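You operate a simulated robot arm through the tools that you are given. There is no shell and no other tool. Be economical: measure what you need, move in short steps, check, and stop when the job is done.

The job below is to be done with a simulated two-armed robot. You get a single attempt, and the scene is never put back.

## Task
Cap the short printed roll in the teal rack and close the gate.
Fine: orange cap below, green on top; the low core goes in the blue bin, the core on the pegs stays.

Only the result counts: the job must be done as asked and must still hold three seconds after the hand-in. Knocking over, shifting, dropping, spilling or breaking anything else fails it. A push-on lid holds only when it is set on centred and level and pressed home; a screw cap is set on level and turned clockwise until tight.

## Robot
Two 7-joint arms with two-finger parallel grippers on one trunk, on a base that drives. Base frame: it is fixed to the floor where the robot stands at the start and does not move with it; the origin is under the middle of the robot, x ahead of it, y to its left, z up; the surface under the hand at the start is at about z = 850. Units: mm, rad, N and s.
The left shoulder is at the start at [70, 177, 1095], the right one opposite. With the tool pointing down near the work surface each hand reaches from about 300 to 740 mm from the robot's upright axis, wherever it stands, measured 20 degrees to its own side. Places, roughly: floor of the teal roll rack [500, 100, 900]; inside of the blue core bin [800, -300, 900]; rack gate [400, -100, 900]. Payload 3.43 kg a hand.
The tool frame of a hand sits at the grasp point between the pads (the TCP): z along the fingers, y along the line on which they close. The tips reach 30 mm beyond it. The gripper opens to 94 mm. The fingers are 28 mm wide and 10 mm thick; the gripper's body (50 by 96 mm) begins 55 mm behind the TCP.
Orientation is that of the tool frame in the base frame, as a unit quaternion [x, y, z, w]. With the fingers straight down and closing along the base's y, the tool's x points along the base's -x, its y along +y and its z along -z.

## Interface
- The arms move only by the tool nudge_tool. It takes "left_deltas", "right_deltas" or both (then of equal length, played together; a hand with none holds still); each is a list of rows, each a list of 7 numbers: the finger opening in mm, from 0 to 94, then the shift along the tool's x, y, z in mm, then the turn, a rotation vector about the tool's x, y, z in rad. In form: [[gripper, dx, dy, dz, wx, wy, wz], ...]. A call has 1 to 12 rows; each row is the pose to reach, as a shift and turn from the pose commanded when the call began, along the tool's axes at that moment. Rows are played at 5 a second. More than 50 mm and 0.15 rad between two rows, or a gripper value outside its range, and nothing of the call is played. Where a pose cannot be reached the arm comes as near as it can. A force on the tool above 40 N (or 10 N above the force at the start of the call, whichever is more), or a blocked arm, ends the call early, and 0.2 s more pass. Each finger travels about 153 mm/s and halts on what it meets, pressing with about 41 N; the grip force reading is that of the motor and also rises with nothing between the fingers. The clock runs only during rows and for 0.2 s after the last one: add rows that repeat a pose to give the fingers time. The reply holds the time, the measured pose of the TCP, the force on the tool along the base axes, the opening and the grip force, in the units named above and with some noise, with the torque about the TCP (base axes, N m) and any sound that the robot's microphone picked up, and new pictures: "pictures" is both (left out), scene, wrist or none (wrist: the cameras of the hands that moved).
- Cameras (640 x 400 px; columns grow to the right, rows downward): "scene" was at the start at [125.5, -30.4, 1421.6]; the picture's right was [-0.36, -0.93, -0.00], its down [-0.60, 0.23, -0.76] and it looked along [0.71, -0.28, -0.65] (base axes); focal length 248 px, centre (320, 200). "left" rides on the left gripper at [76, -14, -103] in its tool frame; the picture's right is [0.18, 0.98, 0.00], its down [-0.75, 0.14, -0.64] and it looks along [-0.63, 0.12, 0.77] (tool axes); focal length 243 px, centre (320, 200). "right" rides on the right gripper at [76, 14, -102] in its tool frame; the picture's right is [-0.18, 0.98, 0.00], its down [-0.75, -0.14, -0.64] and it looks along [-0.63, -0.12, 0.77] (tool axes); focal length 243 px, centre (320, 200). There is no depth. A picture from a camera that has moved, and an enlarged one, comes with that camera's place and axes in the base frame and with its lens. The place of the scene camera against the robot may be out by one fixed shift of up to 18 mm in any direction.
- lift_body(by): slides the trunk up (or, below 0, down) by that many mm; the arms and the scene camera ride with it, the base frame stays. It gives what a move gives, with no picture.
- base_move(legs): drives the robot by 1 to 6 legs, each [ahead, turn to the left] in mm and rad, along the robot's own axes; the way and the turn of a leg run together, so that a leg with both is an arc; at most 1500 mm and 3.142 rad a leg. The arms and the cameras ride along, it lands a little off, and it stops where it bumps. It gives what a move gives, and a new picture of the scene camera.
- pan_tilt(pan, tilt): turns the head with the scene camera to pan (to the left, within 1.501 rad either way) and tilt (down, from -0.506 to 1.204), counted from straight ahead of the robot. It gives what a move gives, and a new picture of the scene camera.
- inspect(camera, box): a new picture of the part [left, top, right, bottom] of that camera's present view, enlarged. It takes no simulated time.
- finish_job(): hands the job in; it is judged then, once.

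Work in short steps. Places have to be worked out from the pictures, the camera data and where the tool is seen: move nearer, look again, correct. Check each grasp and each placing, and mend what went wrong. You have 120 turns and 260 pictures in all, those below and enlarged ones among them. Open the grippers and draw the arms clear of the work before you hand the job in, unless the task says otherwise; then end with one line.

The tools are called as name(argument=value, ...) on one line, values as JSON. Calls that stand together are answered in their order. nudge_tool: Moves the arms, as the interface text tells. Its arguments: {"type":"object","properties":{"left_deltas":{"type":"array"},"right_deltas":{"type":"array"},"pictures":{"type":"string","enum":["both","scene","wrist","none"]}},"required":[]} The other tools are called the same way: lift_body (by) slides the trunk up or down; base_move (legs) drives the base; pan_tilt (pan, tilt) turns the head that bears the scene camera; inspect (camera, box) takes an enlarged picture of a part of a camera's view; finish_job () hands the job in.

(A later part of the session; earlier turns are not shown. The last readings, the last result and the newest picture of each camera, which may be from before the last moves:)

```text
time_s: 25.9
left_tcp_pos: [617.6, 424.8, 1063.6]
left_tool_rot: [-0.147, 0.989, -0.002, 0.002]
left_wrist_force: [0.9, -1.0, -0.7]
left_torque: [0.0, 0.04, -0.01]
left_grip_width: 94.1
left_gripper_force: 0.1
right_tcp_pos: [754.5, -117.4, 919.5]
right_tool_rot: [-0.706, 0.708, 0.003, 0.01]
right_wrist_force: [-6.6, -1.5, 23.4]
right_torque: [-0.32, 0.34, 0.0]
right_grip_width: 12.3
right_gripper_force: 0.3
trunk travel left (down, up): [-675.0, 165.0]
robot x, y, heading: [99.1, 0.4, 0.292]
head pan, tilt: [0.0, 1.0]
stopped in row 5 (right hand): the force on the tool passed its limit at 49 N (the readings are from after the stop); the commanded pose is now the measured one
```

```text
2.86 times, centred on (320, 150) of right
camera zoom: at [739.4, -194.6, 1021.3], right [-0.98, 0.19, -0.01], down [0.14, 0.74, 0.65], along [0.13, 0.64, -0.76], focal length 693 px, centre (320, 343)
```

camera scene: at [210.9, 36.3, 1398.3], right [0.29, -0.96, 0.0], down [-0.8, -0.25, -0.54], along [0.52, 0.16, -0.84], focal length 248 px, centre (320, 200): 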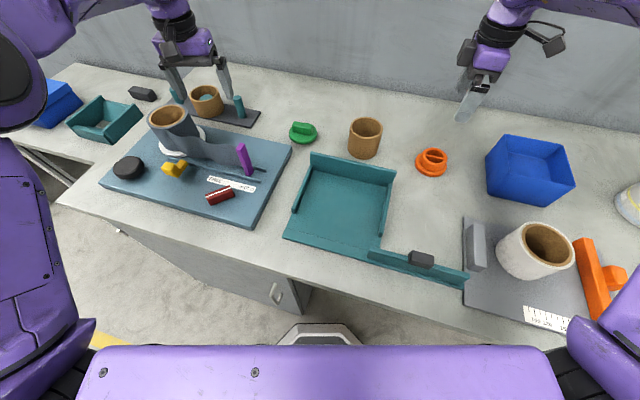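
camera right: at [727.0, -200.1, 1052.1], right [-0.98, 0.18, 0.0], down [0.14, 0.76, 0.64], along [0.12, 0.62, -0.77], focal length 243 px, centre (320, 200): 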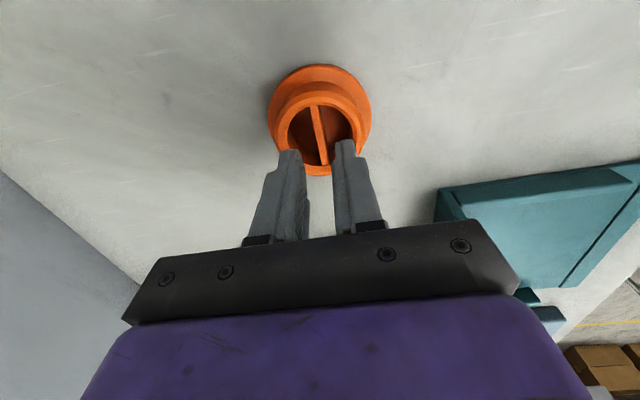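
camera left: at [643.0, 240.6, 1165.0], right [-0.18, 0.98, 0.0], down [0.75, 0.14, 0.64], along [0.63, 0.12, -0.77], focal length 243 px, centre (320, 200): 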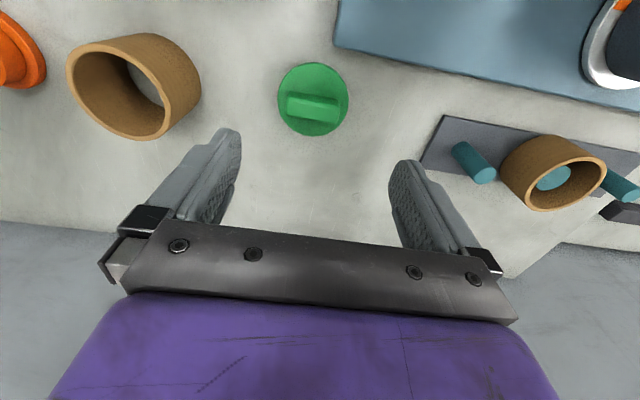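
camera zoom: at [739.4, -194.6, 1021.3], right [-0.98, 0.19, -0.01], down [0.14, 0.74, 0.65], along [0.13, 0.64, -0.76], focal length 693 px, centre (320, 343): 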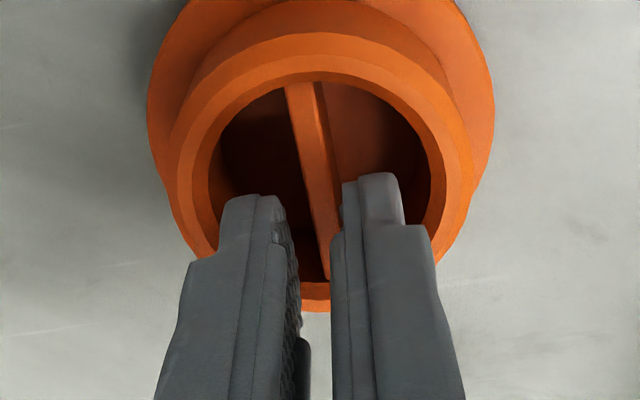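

The readings conflict, and the recess is too tight anyway. I switch to gripping the flange edge (about 85 mm) instead: I raise, open fully and look for the centre.

nudge_tool(right_deltas=[[12, 0, 0, -20, -0.02, 0, 0], [40, 0, 0, -40, -0.02, 0, 0], [94, 0, 0, -50, -0.02, 0, 0], [94, 0, 0, -50, -0.02, 0, 0]], pictures="wrist")

inspect(camera="scene", box=[385, 110, 485, 190])

inspect(camera="right", box=[220, 40, 420, 240])

```text
time_s: 26.9
left_tcp_pos: [619.9, 424.0, 1062.1]
left_tool_rot: [-0.147, 0.989, -0.002, 0.0]
left_wrist_force: [0.3, -0.7, 0.1]
left_torque: [0.0, -0.02, 0.04]
left_grip_width: 94.2
left_gripper_force: 0.1
right_tcp_pos: [755.5, -119.6, 965.2]
right_tool_rot: [-0.706, 0.709, 0.012, -0.001]
right_wrist_force: [0.2, -0.3, 0.2]
right_torque: [0.0, 0.0, 0.0]
right_grip_width: 94.1
right_gripper_force: 0.1
trunk travel left (down, up): [-675.0, 165.0]
robot x, y, heading: [102.7, 1.9, 0.292]
head pan, tilt: [0.0, 1.0]
camera right: at [743.0, -196.1, 1066.9], right [-0.98, 0.19, 0.02], down [0.15, 0.74, 0.65], along [0.11, 0.64, -0.76], focal length 243 px, centre (320, 200)
```

right: 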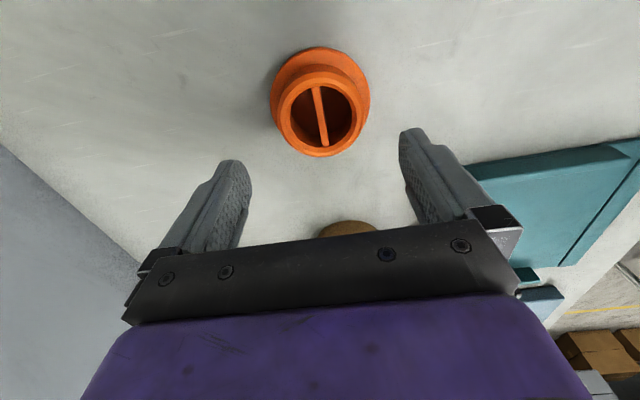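

```text
5.00 times, centred on (435, 150) of scene
camera zoom: at [211.6, 35.5, 1398.3], right [0.29, -0.96, 0.0], down [-0.81, -0.24, -0.54], along [0.52, 0.16, -0.84], focal length 1241 px, centre (-255, 450)
```

zoom: 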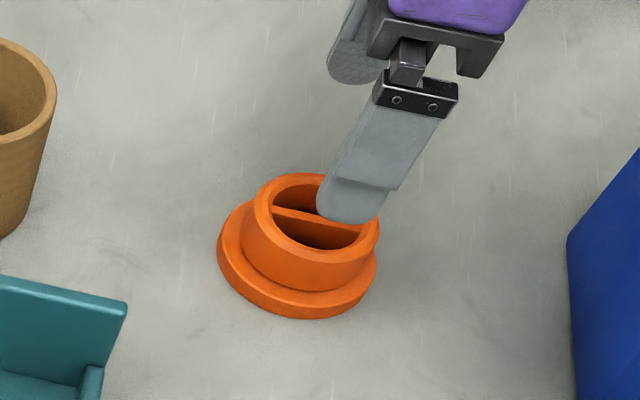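

```text
2.00 times, centred on (320, 140) of right
camera zoom: at [743.0, -196.1, 1066.9], right [-0.98, 0.19, 0.02], down [0.15, 0.74, 0.65], along [0.11, 0.64, -0.76], focal length 485 px, centre (320, 320)
```

zoom: 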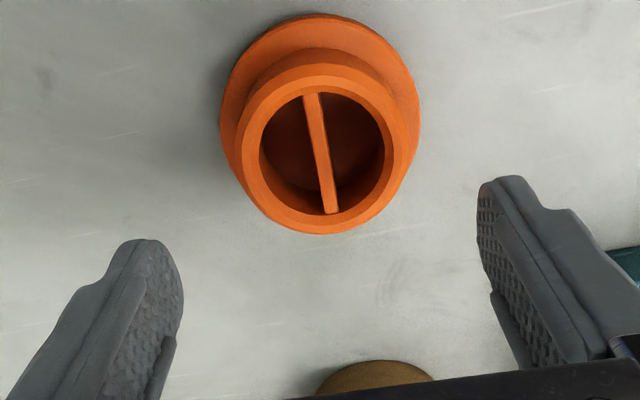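

The wrist view clearly gives the cap centre at (753,−125.7) and the flange at about 83 mm. I go there with the gripper fully open, tips down to ~z 854, and close on the flange edge.

nudge_tool(right_deltas=[[94, 6, 2.5, 30, -0.008, 0.006, 0], [94, 6, 2.5, 60, -0.008, 0.006, 0], [94, 6, 2.5, 72, -0.008, 0.006, 0], [94, 6, 2.5, 81, -0.008, 0.006, 0], [94, 6, 2.5, 81, -0.008, 0.006, 0], [70, 6, 2.5, 81, -0.008, 0.006, 0], [70, 6, 2.5, 81, -0.008, 0.006, 0]], pictures="wrist")

```text
time_s: 28.5
left_tcp_pos: [620.2, 424.4, 1062.1]
left_tool_rot: [-0.147, 0.989, -0.001, -0.001]
left_wrist_force: [0.6, -0.4, 0.3]
left_torque: [-0.03, 0.04, -0.01]
left_grip_width: 94.0
left_gripper_force: 0.0
right_tcp_pos: [752.2, -125.1, 883.3]
right_tool_rot: [-0.706, 0.708, 0.012, -0.005]
right_wrist_force: [-0.3, -0.3, -0.2]
right_torque: [0.01, 0.0, -0.01]
right_grip_width: 82.4
right_gripper_force: 40.6
trunk travel left (down, up): [-675.0, 165.0]
robot x, y, heading: [100.0, 1.6, 0.294]
head pan, tilt: [0.0, 1.0]
camera right: at [740.6, -200.7, 985.5], right [-0.98, 0.19, 0.03], down [0.16, 0.75, 0.64], along [0.1, 0.64, -0.76], focal length 243 px, centre (320, 200)
```

right: 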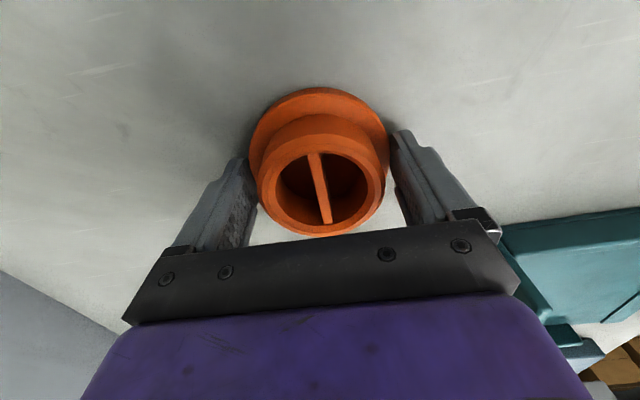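

The flange is gripped at 82.4 mm. I lift it 60 mm and check that it comes along.

nudge_tool(right_deltas=[[70, 0, 0, -15, 0, 0, 0], [70, 0, 0, -35, 0, 0, 0], [70, 0, 0, -60, 0, 0, 0], [70, 0, 0, -60, 0, 0, 0]], pictures="wrist")

```text
time_s: 29.5
left_tcp_pos: [620.2, 424.7, 1062.2]
left_tool_rot: [-0.147, 0.989, -0.001, 0.0]
left_wrist_force: [0.6, -0.5, -0.7]
left_torque: [-0.04, -0.01, 0.0]
left_grip_width: 94.1
left_gripper_force: 0.1
right_tcp_pos: [755.0, -124.7, 942.1]
right_tool_rot: [-0.706, 0.708, 0.011, -0.006]
right_wrist_force: [-0.3, 1.0, 0.0]
right_torque: [0.01, 0.01, -0.03]
right_grip_width: 82.5
right_gripper_force: 40.9
trunk travel left (down, up): [-675.0, 165.0]
robot x, y, heading: [102.2, -0.8, 0.296]
head pan, tilt: [0.0, 1.0]
camera right: at [742.5, -201.1, 1045.7], right [-0.98, 0.19, 0.03], down [0.16, 0.75, 0.64], along [0.1, 0.64, -0.76], focal length 243 px, centre (320, 200)
```

right: 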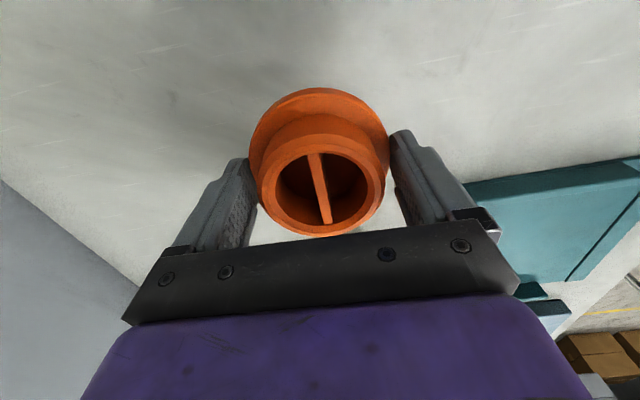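

The cap is held. I carry it up and over to the rack centre near (545,90).

nudge_tool(right_deltas=[[70, 0, 0, -45, 0.012, 0.003, 0], [70, 0, 0, -85, 0.024, 0.007, 0], [70, -31, 30, -85, 0.024, 0.007, 0], [70, -61, 60, -85, 0.024, 0.007, 0], [70, -92, 90, -85, 0.024, 0.007, 0], [70, -123, 120, -85, 0.024, 0.007, 0], [70, -154, 150, -85, 0.024, 0.007, 0], [70, -184, 180, -85, 0.024, 0.007, 0], [70, -215, 210, -85, 0.024, 0.007, 0], [70, -215, 210, -85, 0.024, 0.007, 0]])

```text
time_s: 31.7
left_tcp_pos: [620.3, 423.7, 1061.9]
left_tool_rot: [-0.147, 0.989, 0.0, 0.0]
left_wrist_force: [0.7, 0.5, -0.3]
left_torque: [0.0, 0.0, 0.01]
left_grip_width: 93.8
left_gripper_force: 0.0
right_tcp_pos: [548.1, 89.0, 1033.7]
right_tool_rot: [-0.705, 0.709, 0.002, 0.0]
right_wrist_force: [-0.5, -0.5, -0.8]
right_torque: [0.03, 0.02, 0.0]
right_grip_width: 82.3
right_gripper_force: 41.0
trunk travel left (down, up): [-675.0, 165.0]
robot x, y, heading: [100.1, -0.6, 0.293]
head pan, tilt: [0.0, 1.0]
camera scene: at [212.4, 34.8, 1398.2], right [0.29, -0.96, 0.0], down [-0.81, -0.24, -0.54], along [0.52, 0.16, -0.84], focal length 248 px, centre (320, 200)
camera right: at [532.5, 15.1, 1137.1], right [-0.98, 0.19, 0.0], down [0.15, 0.75, 0.64], along [0.12, 0.63, -0.77], focal length 243 px, centre (320, 200)
```

scene: 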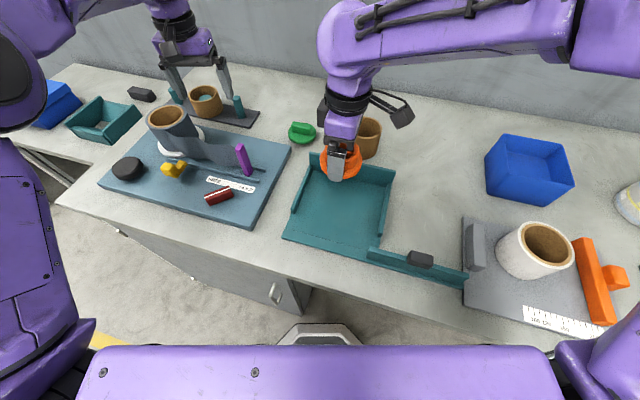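
right: 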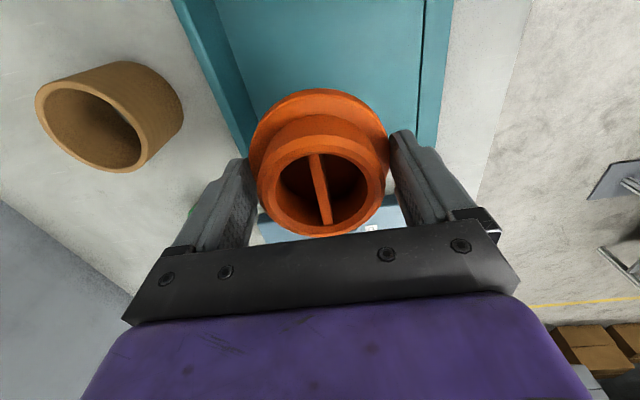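

The cap is over the rack; the floor spans x≈440–634, so I aim for (541,89) and lower to just above the floor.

nudge_tool(right_deltas=[[70, 0, 7, 45, 0, 0, 0], [70, 0, 7, 90, 0, 0, 0], [70, 0, 7, 130, 0, 0, 0], [70, 0, 7, 138, 0, 0, 0], [70, 0, 7, 143, 0, 0, 0], [70, 0, 7, 143, 0, 0, 0]], pictures="wrist")

```text
time_s: 33.1
left_tcp_pos: [619.4, 423.8, 1061.4]
left_tool_rot: [-0.147, 0.989, -0.001, 0.0]
left_wrist_force: [0.4, -0.5, 0.3]
left_torque: [0.01, 0.01, -0.02]
left_grip_width: 94.0
left_gripper_force: 0.0
right_tcp_pos: [539.3, 91.0, 891.5]
right_tool_rot: [-0.706, 0.708, 0.001, 0.001]
right_wrist_force: [0.7, -1.0, -0.1]
right_torque: [0.01, 0.03, -0.04]
right_grip_width: 82.4
right_gripper_force: 41.4
trunk travel left (down, up): [-675.0, 165.0]
robot x, y, heading: [99.4, -3.9, 0.294]
head pan, tilt: [0.0, 1.0]
camera right: at [524.9, 15.3, 994.3], right [-0.98, 0.19, 0.0], down [0.14, 0.75, 0.64], along [0.12, 0.63, -0.77], focal length 243 px, centre (320, 200)
```

right: 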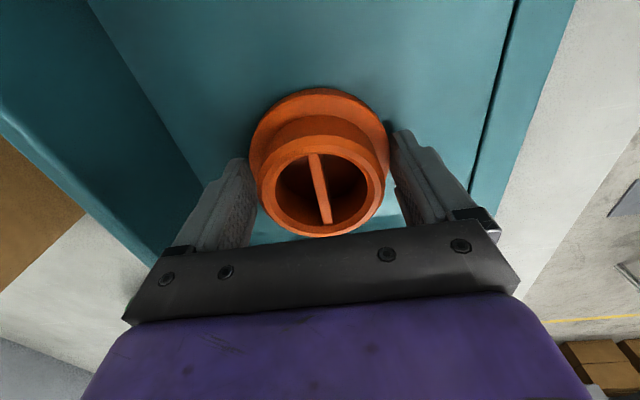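

No contact yet at TCP 891.5. I go down a few more mm until it touches.

nudge_tool(right_deltas=[[70, 0, 0, 2, 0, 0, 0], [70, 0, 0, 3.5, 0, 0, 0], [70, 0, 0, 5, 0, 0, 0], [70, 0, 0, 5, 0, 0, 0]], pictures="none")

```text
time_s: 34.1
left_tcp_pos: [618.6, 424.3, 1062.5]
left_tool_rot: [-0.146, 0.989, -0.001, 0.001]
left_wrist_force: [0.6, 0.2, 0.0]
left_torque: [0.01, 0.0, 0.02]
left_grip_width: 94.1
left_gripper_force: 0.1
right_tcp_pos: [540.2, 90.7, 889.6]
right_tool_rot: [-0.706, 0.708, 0.0, 0.002]
right_wrist_force: [1.6, 0.8, 12.7]
right_torque: [0.18, 0.43, -0.07]
right_grip_width: 82.5
right_gripper_force: 41.1
trunk travel left (down, up): [-675.0, 165.0]
robot x, y, heading: [97.5, -1.0, 0.298]
head pan, tilt: [0.0, 1.0]
```

It rests on the floor (12.7 N up). I open and lift straight up.

nudge_tool(right_deltas=[[94, 0, 0, 2, 0, 0, 0], [94, 0, 0, 2, 0, 0, 0], [94, 0, 0, -30, 0, 0, 0], [94, 0, 0, -75, 0, 0, 0], [94, 0, 0, -120, 0, 0, 0], [94, 0, 0, -120, 0, 0, 0]], pictures="wrist")

```text
time_s: 35.5
left_tcp_pos: [620.4, 424.3, 1061.5]
left_tool_rot: [-0.147, 0.989, 0.0, 0.0]
left_wrist_force: [0.4, -0.7, 0.4]
left_torque: [0.01, 0.01, 0.0]
left_grip_width: 94.0
left_gripper_force: 0.1
right_tcp_pos: [541.8, 88.9, 1008.0]
right_tool_rot: [-0.707, 0.708, 0.001, 0.0]
right_wrist_force: [-0.1, -0.6, 0.4]
right_torque: [-0.02, 0.02, -0.01]
right_grip_width: 94.1
right_gripper_force: 0.0
trunk travel left (down, up): [-675.0, 165.0]
robot x, y, heading: [100.8, -1.2, 0.292]
head pan, tilt: [0.0, 1.0]
camera right: at [527.7, 14.1, 1110.2], right [-0.98, 0.19, 0.0], down [0.14, 0.75, 0.64], along [0.12, 0.63, -0.77], focal length 243 px, centre (320, 200)
```

right: 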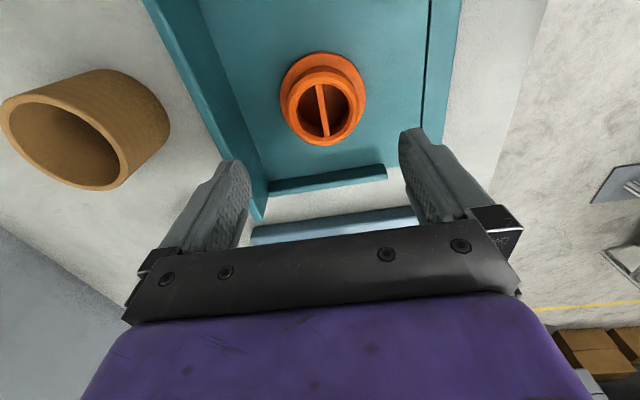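

The orange cap stands plug-up at about (540.5,91). Next is the low core: I bring the right hand near it for a look.

nudge_tool(right_deltas=[[94, 0, 0, -36, 0, 0, 0], [94, 0, 0, -72, 0, 0, 0], [94, 6, -41, -72, 0, 0, 0], [94, 12, -82, -72, 0, 0, 0], [94, 17, -122, -72, 0, 0, 0], [94, 23, -163, -72, 0, 0, 0], [94, 29, -204, -72, 0, 0, 0], [94, 29, -204, -72, 0, 0, 0]], pictures="wrist")

inspect(camera="right", box=[200, 0, 440, 200])

```text
time_s: 37.3
left_tcp_pos: [618.4, 424.3, 1062.7]
left_tool_rot: [-0.147, 0.989, -0.001, 0.0]
left_wrist_force: [-0.4, 0.7, -0.4]
left_torque: [-0.01, -0.01, -0.03]
left_grip_width: 94.0
left_gripper_force: 0.1
right_tcp_pos: [742.6, 64.3, 1082.0]
right_tool_rot: [-0.706, 0.708, 0.0, 0.001]
right_wrist_force: [-0.1, -0.6, 0.3]
right_torque: [0.01, -0.02, 0.03]
right_grip_width: 94.1
right_gripper_force: 0.1
trunk travel left (down, up): [-675.0, 165.0]
robot x, y, heading: [100.0, -0.4, 0.295]
head pan, tilt: [0.0, 1.0]
camera right: at [728.1, -12.5, 1184.2], right [-0.98, 0.19, 0.0], down [0.14, 0.75, 0.64], along [0.12, 0.63, -0.77], focal length 243 px, centre (320, 200)
```

right: 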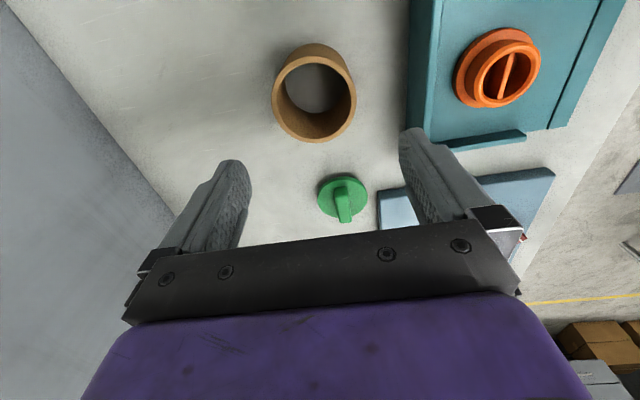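

```text
2.00 times, centred on (320, 100) of right
camera zoom: at [728.1, -12.5, 1184.2], right [-0.98, 0.19, 0.0], down [0.14, 0.75, 0.64], along [0.12, 0.63, -0.77], focal length 485 px, centre (320, 400)
```

zoom: 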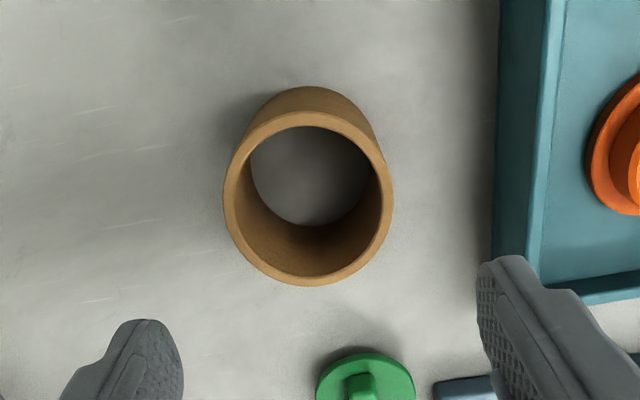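

The core's centre is at about (750,69), OD 88–96 mm, with a 7 mm wall. I'll pinch its near (−x) wall, one finger inside; I come lower over x≈707 with a 45 mm opening.

nudge_tool(right_deltas=[[94, -2, 18, 40, 0, 0, 0], [60, -4, 36, 80, 0, 0, 0], [45, -4, 36, 92, 0, 0, 0], [45, -4, 36, 92, 0, 0, 0]], pictures="none")

inspect(camera="right", box=[120, 0, 440, 240])

```text
time_s: 38.3
left_tcp_pos: [620.0, 424.9, 1062.2]
left_tool_rot: [-0.147, 0.989, -0.001, 0.0]
left_wrist_force: [-0.3, 0.3, 0.2]
left_torque: [0.02, 0.0, 0.02]
left_grip_width: 94.1
left_gripper_force: 0.0
right_tcp_pos: [706.8, 66.6, 988.2]
right_tool_rot: [-0.706, 0.708, 0.0, 0.0]
right_wrist_force: [0.4, 0.4, -1.0]
right_torque: [-0.02, 0.02, 0.0]
right_grip_width: 44.8
right_gripper_force: 0.1
trunk travel left (down, up): [-675.0, 165.0]
robot x, y, heading: [100.2, -2.3, 0.291]
head pan, tilt: [0.0, 1.0]
```

```text
1.67 times, centred on (280, 120) of right
camera zoom: at [692.7, -9.6, 1090.7], right [-0.98, 0.19, 0.0], down [0.14, 0.75, 0.64], along [0.12, 0.63, -0.77], focal length 404 px, centre (387, 333)
```

zoom: 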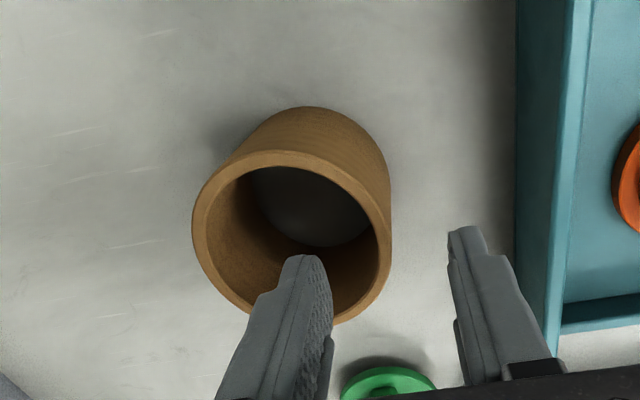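

The core's centre is at about (753,70) with its top at z≈910. I descend so the tips are ~22 mm below the rim and close on the wall.

nudge_tool(right_deltas=[[45, -3.5, -2, 25, 0, 0, 0], [45, -3.5, -2, 50, 0, 0, 0], [45, -3.5, -2, 70, 0, 0, 0], [45, -3.5, -2, 70, 0, 0, 0], [0, -3.5, -2, 70, 0, 0, 0], [0, -3.5, -2, 70, 0, 0, 0], [0, -3.5, -2, 70, 0, 0, 0]], pictures="wrist")

```text
time_s: 39.9
left_tcp_pos: [619.1, 425.1, 1061.7]
left_tool_rot: [-0.147, 0.989, -0.001, 0.001]
left_wrist_force: [-0.2, -0.3, -0.1]
left_torque: [0.0, -0.01, 0.01]
left_grip_width: 94.0
left_gripper_force: 0.0
right_tcp_pos: [708.6, 67.9, 917.7]
right_tool_rot: [-0.706, 0.708, 0.0, 0.0]
right_wrist_force: [0.2, -0.4, -0.5]
right_torque: [0.0, 0.03, 0.0]
right_grip_width: 7.4
right_gripper_force: 41.8
trunk travel left (down, up): [-675.0, 165.0]
robot x, y, heading: [103.7, 1.0, 0.292]
head pan, tilt: [0.0, 1.0]
camera right: at [695.1, -7.2, 1020.8], right [-0.98, 0.19, 0.0], down [0.14, 0.75, 0.64], along [0.12, 0.63, -0.77], focal length 243 px, centre (320, 200)
```

right: 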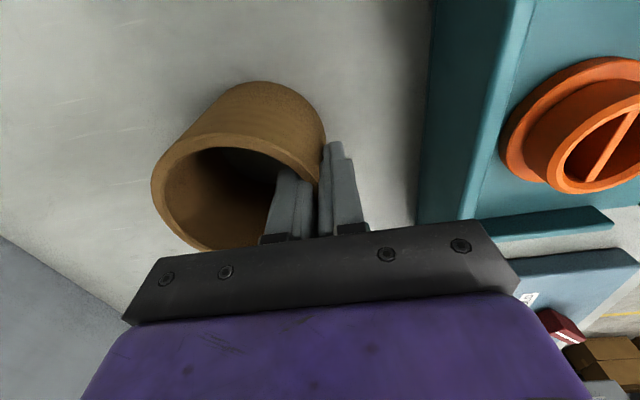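

The wall is gripped (7.4 mm). I lift the core well up, then turn the base back to heading 0.

nudge_tool(right_deltas=[[0, 0, 0, -40, 0, 0, 0], [0, 0, 0, -80, 0, 0, 0], [0, 0, 0, -120, 0, 0, 0], [0, 0, 0, -150, 0, 0, 0], [0, 0, 0, -150, 0, 0, 0]], pictures="wrist")

base_move(legs=[[0, -0.295]])

```text
time_s: 41.1
left_tcp_pos: [619.9, 423.1, 1062.1]
left_tool_rot: [-0.147, 0.989, -0.001, 0.0]
left_wrist_force: [0.1, -1.0, 0.4]
left_torque: [-0.03, 0.0, 0.0]
left_grip_width: 94.1
left_gripper_force: 0.0
right_tcp_pos: [707.9, 67.6, 1068.0]
right_tool_rot: [-0.706, 0.708, 0.001, 0.0]
right_wrist_force: [0.0, 0.9, -0.1]
right_torque: [0.01, 0.04, 0.01]
right_grip_width: 7.3
right_gripper_force: 41.0
trunk travel left (down, up): [-675.0, 165.0]
robot x, y, heading: [99.4, -4.2, 0.291]
head pan, tilt: [0.0, 1.0]
camera right: at [693.9, -7.6, 1170.3], right [-0.98, 0.19, 0.0], down [0.14, 0.75, 0.64], along [0.12, 0.63, -0.77], focal length 243 px, centre (320, 200)
```

right: 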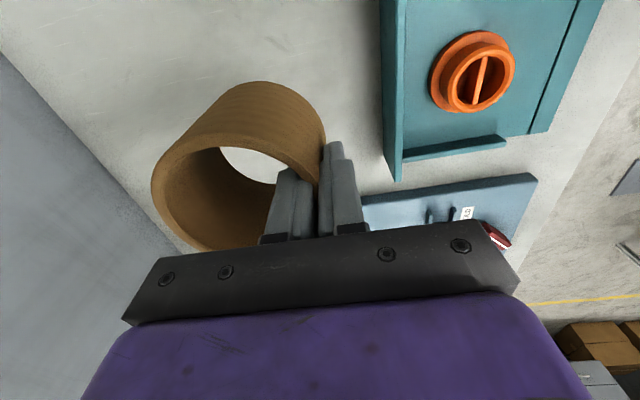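

```text
time_s: 42.5
left_tcp_pos: [720.6, 252.8, 1061.6]
left_tool_rot: [0.002, 1.0, -0.001, 0.0]
left_wrist_force: [0.5, 0.7, 0.7]
left_torque: [0.03, -0.02, 0.02]
left_grip_width: 93.8
left_gripper_force: 0.1
right_tcp_pos: [701.1, -113.3, 1067.4]
right_tool_rot: [-0.592, 0.806, 0.0, 0.0]
right_wrist_force: [0.6, -0.4, 0.3]
right_torque: [-0.03, 0.03, 0.02]
right_grip_width: 7.2
right_gripper_force: 41.1
trunk travel left (down, up): [-675.0, 165.0]
robot x, y, heading: [101.3, 4.0, -0.008]
head pan, tilt: [0.0, 1.0]
camera scene: at [216.8, 0.9, 1398.3], right [0.0, -1.0, 0.0], down [-0.84, 0.0, -0.54], along [0.54, 0.0, -0.84], focal length 248 px, centre (320, 200)
```

scene: 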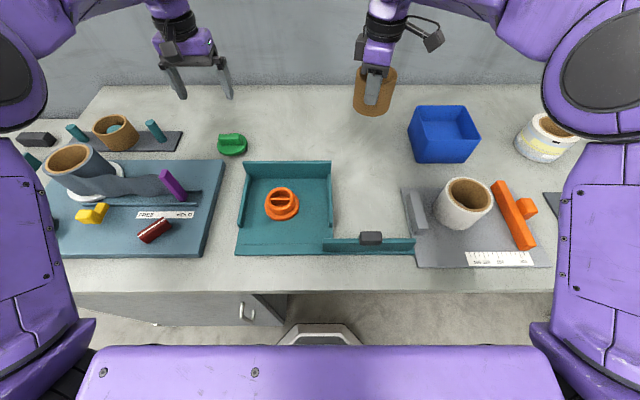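

The core is held over the bench. The bin centre comes out at about (752,−340), so I carry the core above it (TCP to about (709,−329)).

nudge_tool(right_deltas=[[0, 34, -12, 0, 0, 0, 0], [0, 68, -24, 0, 0, 0, 0], [0, 102, -36, 0, 0, 0, 0], [0, 136, -48, 0, 0, 0, 0], [0, 170, -60, 0, 0, 0, 0], [0, 204, -72, 0, 0, 0, 0], [0, 204, -72, 0, 0, 0, 0]])

inspect(camera="scene", box=[380, 60, 520, 190])

```text
time_s: 44.1
left_tcp_pos: [722.0, 253.0, 1063.1]
left_tool_rot: [0.002, 1.0, -0.001, 0.0]
left_wrist_force: [0.6, 0.4, -0.1]
left_torque: [-0.01, 0.02, -0.01]
left_grip_width: 93.6
left_gripper_force: 0.1
right_tcp_pos: [708.6, -331.5, 1064.8]
right_tool_rot: [-0.592, 0.806, 0.0, 0.0]
right_wrist_force: [0.4, -0.5, -0.1]
right_torque: [0.02, 0.03, 0.0]
right_grip_width: 7.4
right_gripper_force: 40.9
trunk travel left (down, up): [-675.0, 165.0]
robot x, y, heading: [102.0, 0.2, -0.0]
head pan, tilt: [0.0, 1.0]
camera scene: at [216.8, 1.0, 1398.3], right [0.0, -1.0, 0.0], down [-0.84, 0.0, -0.54], along [0.54, 0.0, -0.84], focal length 248 px, centre (320, 200)
camera right: at [672.6, -398.6, 1168.9], right [-0.88, 0.47, 0.0], down [0.36, 0.68, 0.64], along [0.3, 0.57, -0.77], focal length 243 px, centre (320, 200)
```

scene: 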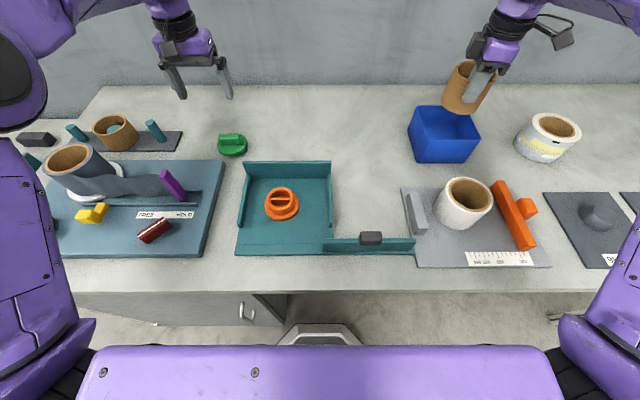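
right: 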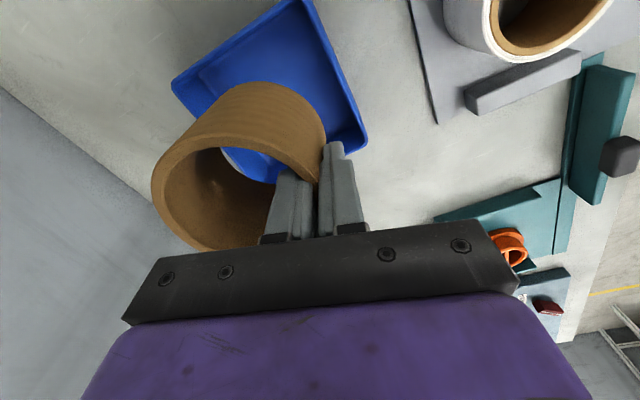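

```text
3.08 times, centred on (450, 125) of scene
camera zoom: at [216.8, 1.0, 1398.3], right [0.0, -1.0, 0.0], down [-0.84, 0.0, -0.54], along [0.54, 0.0, -0.84], focal length 764 px, centre (-80, 431)
```

zoom: 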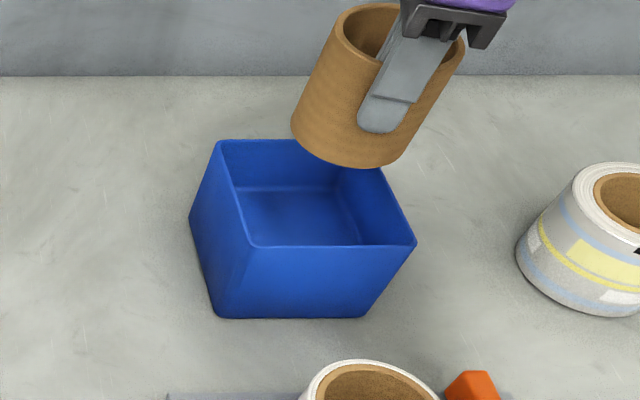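

The bin centre is measured at about (751,−342), with the core right above it. I lower it into the bin.

nudge_tool(right_deltas=[[0, -1, -3, 40, 0, 0, 0], [0, -1, -3, 80, 0, 0, 0], [0, -1, -3, 110, 0, 0, 0], [0, -1, -3, 125, 0, 0, 0], [0, -1, -3, 134, 0, 0, 0], [0, -1, -3, 134, 0, 0, 0]], pictures="wrist")

inspect(camera="scene", box=[380, 60, 520, 190])

```text
time_s: 45.3
left_tcp_pos: [719.4, 254.3, 1063.3]
left_tool_rot: [0.002, 1.0, -0.002, 0.002]
left_wrist_force: [0.0, -0.2, 0.0]
left_torque: [-0.02, 0.01, -0.02]
left_grip_width: 94.0
left_gripper_force: 0.0
right_tcp_pos: [713.3, -328.6, 944.2]
right_tool_rot: [-0.591, 0.806, -0.007, 0.009]
right_wrist_force: [-0.2, 1.8, 24.2]
right_torque: [0.01, 0.04, 0.09]
right_grip_width: 7.1
right_gripper_force: 41.3
trunk travel left (down, up): [-675.0, 165.0]
robot x, y, heading: [98.9, 0.3, -0.006]
head pan, tilt: [0.0, 1.0]
stopped in row 6 (right hand): the force on the tool passed its limit at 80 N (the readings are from after the stop); the commanded pose is now the measured one
camera right: at [675.5, -396.4, 1047.0], right [-0.88, 0.47, -0.02], down [0.35, 0.68, 0.65], along [0.32, 0.57, -0.76], focal length 243 px, centre (320, 200)
```

right: 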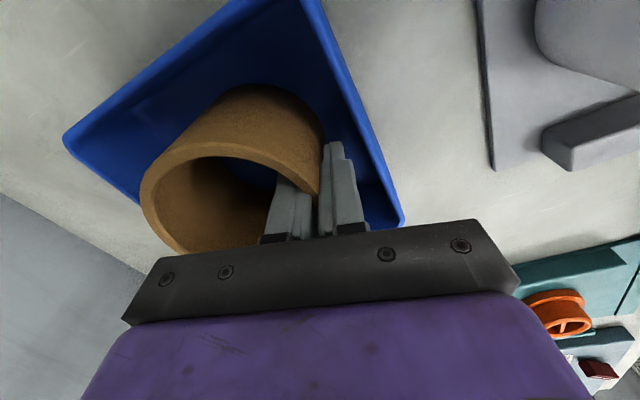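

```text
3.08 times, centred on (450, 125) of scene
camera zoom: at [213.1, 2.1, 1398.7], right [0.0, -1.0, 0.0], down [-0.84, 0.0, -0.54], along [0.54, 0.0, -0.84], focal length 764 px, centre (-80, 431)
```

zoom: 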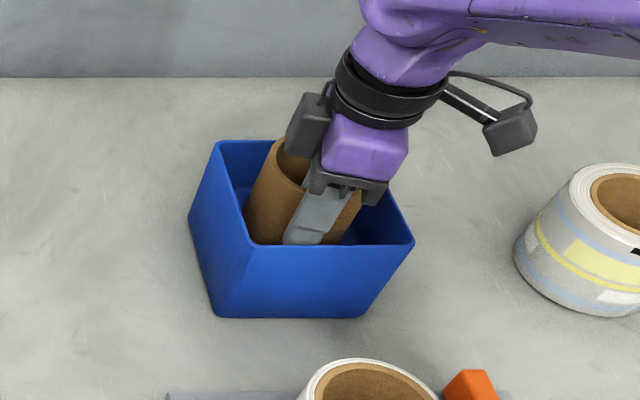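

The core meets the bin's bottom or sloped walls (24 N, little torque). I open gently, raise a little and look.

nudge_tool(right_deltas=[[7, 0, 0, -2, 0, 0, 0], [22, 0, 0, -2, 0, 0, 0], [22, 0, 0, -2, 0, 0, 0], [22, 0, 0, -35, 0, 0, 0], [22, 0, 0, -80, 0, 0, 0], [22, 0, 0, -125, 0, 0, 0], [22, 0, 0, -125, 0, 0, 0]], pictures="wrist")

inspect(camera="scene", box=[380, 60, 520, 190])

```text
time_s: 46.9
left_tcp_pos: [722.7, 251.1, 1063.1]
left_tool_rot: [0.002, 1.0, -0.001, 0.0]
left_wrist_force: [-0.6, -0.9, -0.5]
left_torque: [0.01, 0.01, -0.01]
left_grip_width: 93.9
left_gripper_force: 0.2
right_tcp_pos: [713.3, -330.7, 1063.4]
right_tool_rot: [-0.592, 0.806, -0.002, 0.005]
right_wrist_force: [0.1, 0.3, 1.0]
right_torque: [0.01, -0.02, -0.02]
right_grip_width: 21.8
right_gripper_force: 0.1
trunk travel left (down, up): [-675.0, 165.0]
robot x, y, heading: [102.9, -1.8, -0.004]
head pan, tilt: [0.0, 1.0]
camera right: at [675.0, -398.5, 1166.6], right [-0.88, 0.47, -0.01], down [0.35, 0.68, 0.65], along [0.31, 0.57, -0.76], focal length 243 px, centre (320, 200)
```

right: 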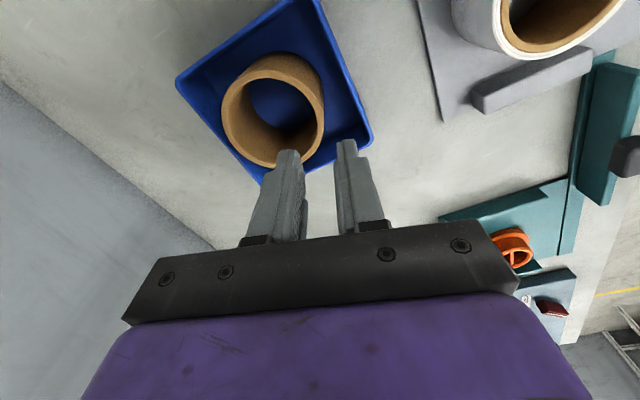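

```text
3.08 times, centred on (450, 125) of scene
camera zoom: at [217.0, 0.0, 1398.2], right [0.0, -1.0, 0.0], down [-0.84, 0.0, -0.54], along [0.54, 0.0, -0.84], focal length 764 px, centre (-80, 431)
```

zoom: 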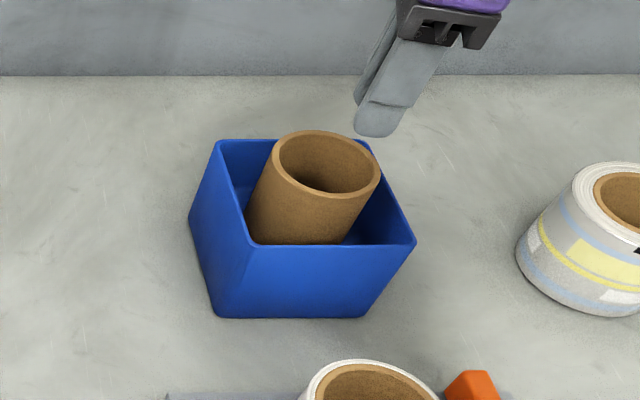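

The core stands in the bin. Now for the printed roll: I raise both hands, back off, and drive 420 mm to the right along the bench.

nudge_tool(left_deltas=[[94, 20, 0, -40, 0, 0, 0], [94, 40, 0, -80, 0, 0, 0], [94, 60, 0, -100, 0, 0, 0]], right_deltas=[[40, 0, 0, -40, 0, 0, 0], [60, 10, 40, -60, 0, 0, 0], [60, 20, 80, -80, 0, 0, 0]], pictures="none")

base_move(legs=[[-150, 0], [0, -1.571], [430, 0], [0, 1.571], [150, 0]])

```text
time_s: 47.7
left_tcp_pos: [657.7, 251.9, 1164.3]
left_tool_rot: [0.002, 1.0, 0.0, 0.002]
left_wrist_force: [-0.6, 0.2, 0.2]
left_torque: [0.0, -0.01, 0.02]
left_grip_width: 94.2
left_gripper_force: 0.0
right_tcp_pos: [626.1, -326.2, 1144.2]
right_tool_rot: [-0.592, 0.806, -0.004, 0.007]
right_wrist_force: [0.7, -0.6, -0.1]
right_torque: [0.02, -0.04, 0.05]
right_grip_width: 59.9
right_gripper_force: 0.1
trunk travel left (down, up): [-675.0, 165.0]
robot x, y, heading: [101.3, -1.3, -0.005]
head pan, tilt: [0.0, 1.0]
```

```text
time_s: 60.0
left_tcp_pos: [651.6, -186.3, 1164.2]
left_tool_rot: [0.007, 1.0, -0.001, 0.001]
left_wrist_force: [-1.1, 0.5, -0.5]
left_torque: [0.0, 0.01, 0.01]
left_grip_width: 93.9
left_gripper_force: 0.0
right_tcp_pos: [614.1, -764.7, 1142.9]
right_tool_rot: [-0.589, 0.808, -0.004, 0.005]
right_wrist_force: [0.0, -0.6, -0.1]
right_torque: [0.0, -0.03, -0.03]
right_grip_width: 60.0
right_gripper_force: 0.1
trunk travel left (down, up): [-675.0, 165.0]
robot x, y, heading: [92.4, -434.8, -0.013]
head pan, tilt: [0.0, 1.0]
camera scene: at [204.1, -433.7, 1398.5], right [-0.01, -1.0, 0.0], down [-0.84, 0.01, -0.54], along [0.54, -0.01, -0.84], focal length 248 px, centre (320, 200)
```

scene: 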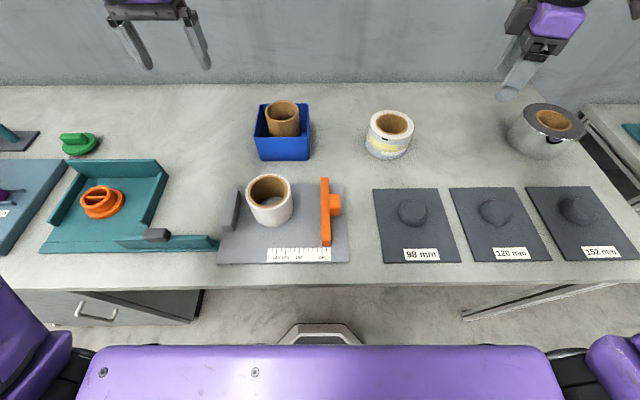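

I'm now in front of the roll. I zoom on it.

inspect(camera="scene", box=[340, 80, 440, 180])

inspect(camera="scene", box=[220, 140, 420, 280])

```text
4.00 times, centred on (390, 130) of scene
camera zoom: at [204.1, -433.7, 1398.5], right [-0.01, -1.0, 0.0], down [-0.84, 0.01, -0.54], along [0.54, -0.01, -0.84], focal length 993 px, centre (40, 480)
```

zoom: 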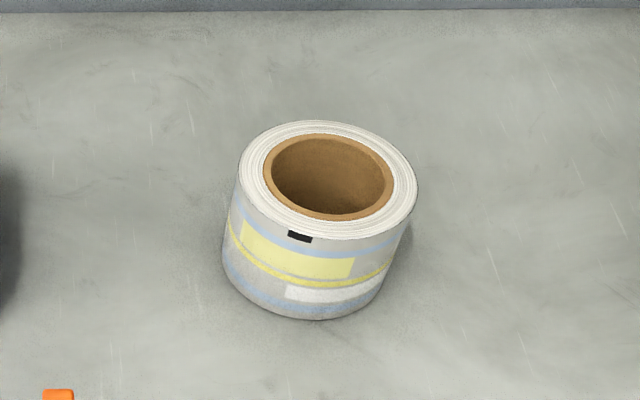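

```text
2.86 times, centred on (320, 210) of scene
camera zoom: at [204.1, -433.7, 1398.5], right [-0.01, -1.0, 0.0], down [-0.84, 0.01, -0.54], along [0.54, -0.01, -0.84], focal length 709 px, centre (320, 171)
```

zoom: 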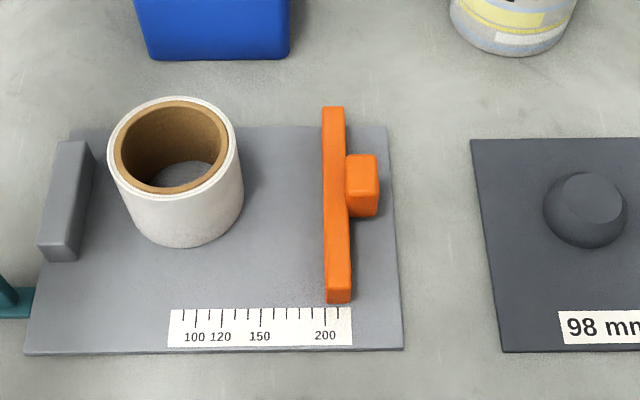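

I move the right hand over the roll with the wrist turned back to neutral yaw, for a measuring look.

nudge_tool(right_deltas=[[60, -16, -5, 5, 0, 0, 0.14], [60, -32, -10, 10, 0, 0, 0.28], [60, -48, -15, 14, 0, 0, 0.42], [60, -64, -19, 19, 0, 0, 0.56], [60, -80, -24, 24, 0, 0, 0.7], [60, -97, -29, 29, 0, 0, 0.84], [60, -113, -34, 33, 0, 0, 0.98], [60, -129, -39, 38, 0, 0, 1.12], [60, -145, -44, 43, 0, 0, 1.255], [60, -145, -44, 43, 0, 0, 1.255]], pictures="wrist")

inspect(camera="right", box=[200, 0, 440, 200])

```text
time_s: 62.1
left_tcp_pos: [652.4, -185.7, 1162.4]
left_tool_rot: [0.008, 1.0, -0.001, 0.001]
left_wrist_force: [-0.7, 0.3, -0.2]
left_torque: [0.0, -0.03, -0.02]
left_grip_width: 94.1
left_gripper_force: 0.0
right_tcp_pos: [703.1, -639.4, 1099.8]
right_tool_rot: [0.0, 1.0, 0.001, 0.006]
right_wrist_force: [-1.0, 1.2, -0.4]
right_torque: [0.02, -0.01, -0.01]
right_grip_width: 59.8
right_gripper_force: 0.1
trunk travel left (down, up): [-675.0, 165.0]
robot x, y, heading: [88.3, -435.1, -0.012]
head pan, tilt: [0.0, 1.0]
camera right: at [625.9, -625.2, 1202.2], right [0.18, 0.98, 0.0], down [0.75, -0.14, 0.65], along [0.64, -0.12, -0.76], focal length 243 px, centre (320, 200)
```

right: 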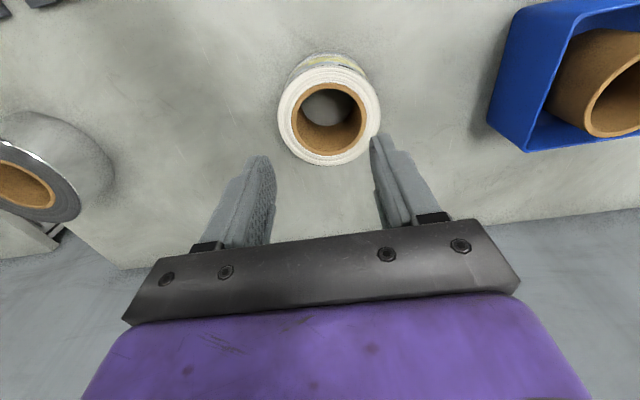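

```text
2.00 times, centred on (320, 100) of right
camera zoom: at [625.9, -625.2, 1202.2], right [0.18, 0.98, 0.0], down [0.75, -0.14, 0.65], along [0.64, -0.12, -0.76], focal length 485 px, centre (320, 400)
```

zoom: 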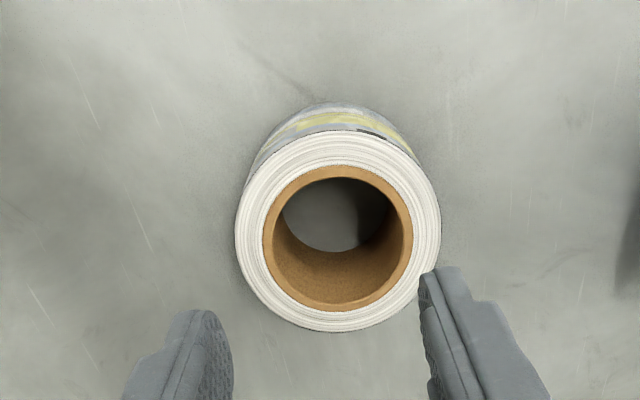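

The roll's centre is at about (739,−636), OD about 120 mm, bore about 75 mm. I'll pinch its −y wall, so I move down over (740,−686) with a 60 mm opening for a second look.

nudge_tool(right_deltas=[[60, -12, -16, 33, 0, 0, 0], [60, -25, -31, 66, 0, 0, 0], [60, -37, -47, 100, 0, 0, 0], [60, -37, -47, 100, 0, 0, 0]], pictures="none")

inspect(camera="right", box=[200, 0, 520, 240])

```text
time_s: 63.1
left_tcp_pos: [651.8, -185.6, 1163.5]
left_tool_rot: [0.006, 1.0, 0.0, 0.001]
left_wrist_force: [0.0, 0.3, -0.2]
left_torque: [-0.02, 0.02, -0.01]
left_grip_width: 94.1
left_gripper_force: 0.0
right_tcp_pos: [741.4, -684.9, 1002.3]
right_tool_rot: [-0.002, 1.0, 0.001, 0.007]
right_wrist_force: [-0.6, -0.2, -0.1]
right_torque: [0.02, -0.01, -0.01]
right_grip_width: 60.2
right_gripper_force: 0.0
trunk travel left (down, up): [-675.0, 165.0]
robot x, y, heading: [90.3, -434.5, -0.013]
head pan, tilt: [0.0, 1.0]
```

```text
1.67 times, centred on (360, 120) of right
camera zoom: at [663.9, -671.1, 1103.2], right [0.18, 0.98, 0.0], down [0.75, -0.14, 0.65], along [0.64, -0.12, -0.76], focal length 404 px, centre (253, 333)
```

zoom: 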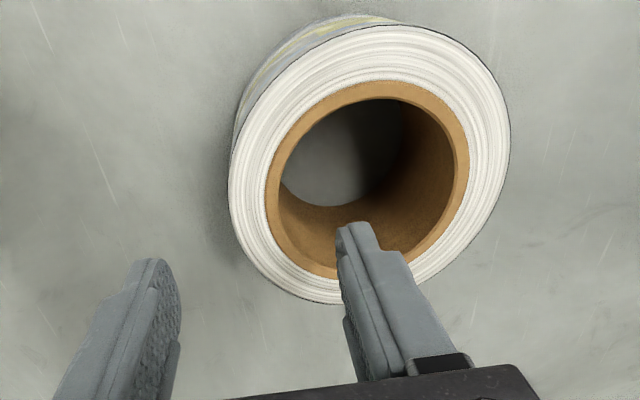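

Triangulation gives the roll's centre at (731,−635), top z≈932, OD 116, core bore about 71. I descend with the wall between the fingers to tip z≈890 and close.

nudge_tool(right_deltas=[[60, 10, 3, 20, 0.002, 0.014, 0.004], [60, 10, 3, 45, 0.002, 0.014, 0.004], [60, 10, 3, 65, 0.002, 0.014, 0.004], [60, 10, 3, 82, 0.002, 0.014, 0.004], [60, 10, 3, 82, 0.002, 0.014, 0.004]], pictures="wrist")

```text
time_s: 64.3
left_tcp_pos: [653.1, -185.7, 1162.3]
left_tool_rot: [0.007, 1.0, 0.0, 0.0]
left_wrist_force: [-0.5, -0.5, -0.7]
left_torque: [-0.04, 0.01, 0.02]
left_grip_width: 94.2
left_gripper_force: 0.3
right_tcp_pos: [731.8, -684.2, 919.6]
right_tool_rot: [0.001, 1.0, -0.001, -0.001]
right_wrist_force: [0.3, -0.8, 0.6]
right_torque: [0.02, -0.01, -0.01]
right_grip_width: 60.1
right_gripper_force: 0.0
trunk travel left (down, up): [-675.0, 165.0]
robot x, y, heading: [92.7, -430.3, -0.015]
head pan, tilt: [0.0, 1.0]
camera right: at [656.3, -668.8, 1022.2], right [0.19, 0.98, 0.0], down [0.75, -0.14, 0.64], along [0.63, -0.12, -0.77], focal length 243 px, centre (320, 200)
```

right: 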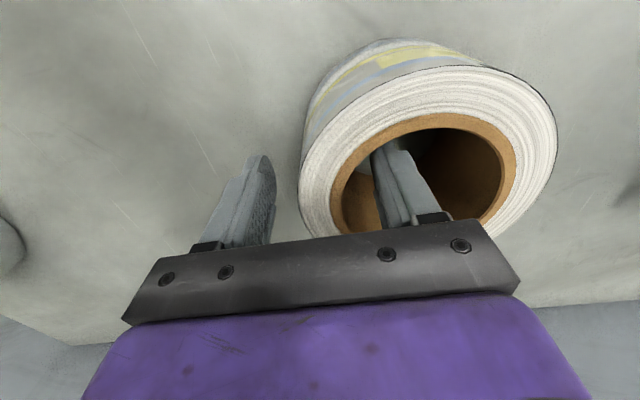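

The inner finger is in the bore and the outer one is outside. I close.

nudge_tool(right_deltas=[[30, 0, 0, 0, 0, 0, 0], [10, 0, 0, 0, 0, 0, 0], [10, 0, 0, 0, 0, 0, 0], [10, 0, 0, -10, 0, 0, 0], [10, 0, 0, -30, 0, 0, 0], [10, 0, 0, -30, 0, 0, 0]], pictures="wrist")

inspect(camera="scene", box=[320, 60, 460, 190])

```text
time_s: 65.8
left_tcp_pos: [654.2, -185.8, 1162.6]
left_tool_rot: [0.006, 1.0, 0.0, 0.0]
left_wrist_force: [0.0, -0.2, -0.2]
left_torque: [-0.02, -0.01, 0.01]
left_grip_width: 94.1
left_gripper_force: 0.1
right_tcp_pos: [732.9, -683.7, 949.6]
right_tool_rot: [0.001, 1.0, -0.001, -0.002]
right_wrist_force: [0.0, -0.1, -4.9]
right_torque: [-0.23, 0.01, -0.04]
right_grip_width: 25.8
right_gripper_force: 40.8
trunk travel left (down, up): [-675.0, 165.0]
robot x, y, heading: [89.8, -433.8, -0.016]
head pan, tilt: [0.0, 1.0]
camera right: at [658.0, -668.2, 1052.2], right [0.19, 0.98, 0.0], down [0.76, -0.14, 0.64], along [0.63, -0.12, -0.77], focal length 243 px, centre (320, 200)
```

right: 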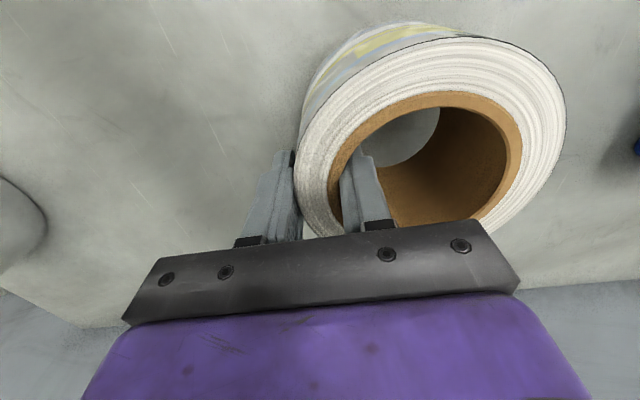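

```text
3.08 times, centred on (390, 125) of scene
camera zoom: at [207.3, -434.2, 1398.1], right [-0.01, -1.0, 0.0], down [-0.84, 0.01, -0.54], along [0.54, -0.01, -0.84], focal length 764 px, centre (105, 431)
```

zoom: 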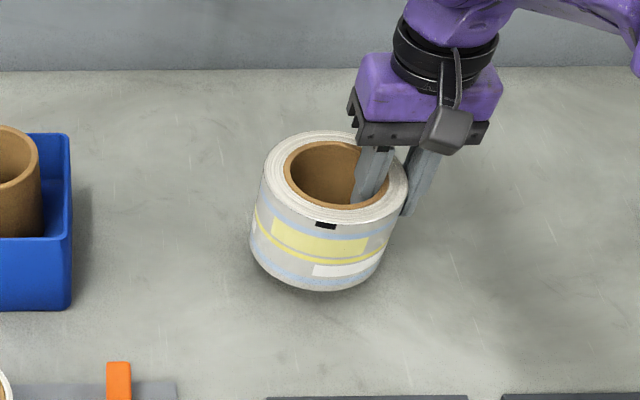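

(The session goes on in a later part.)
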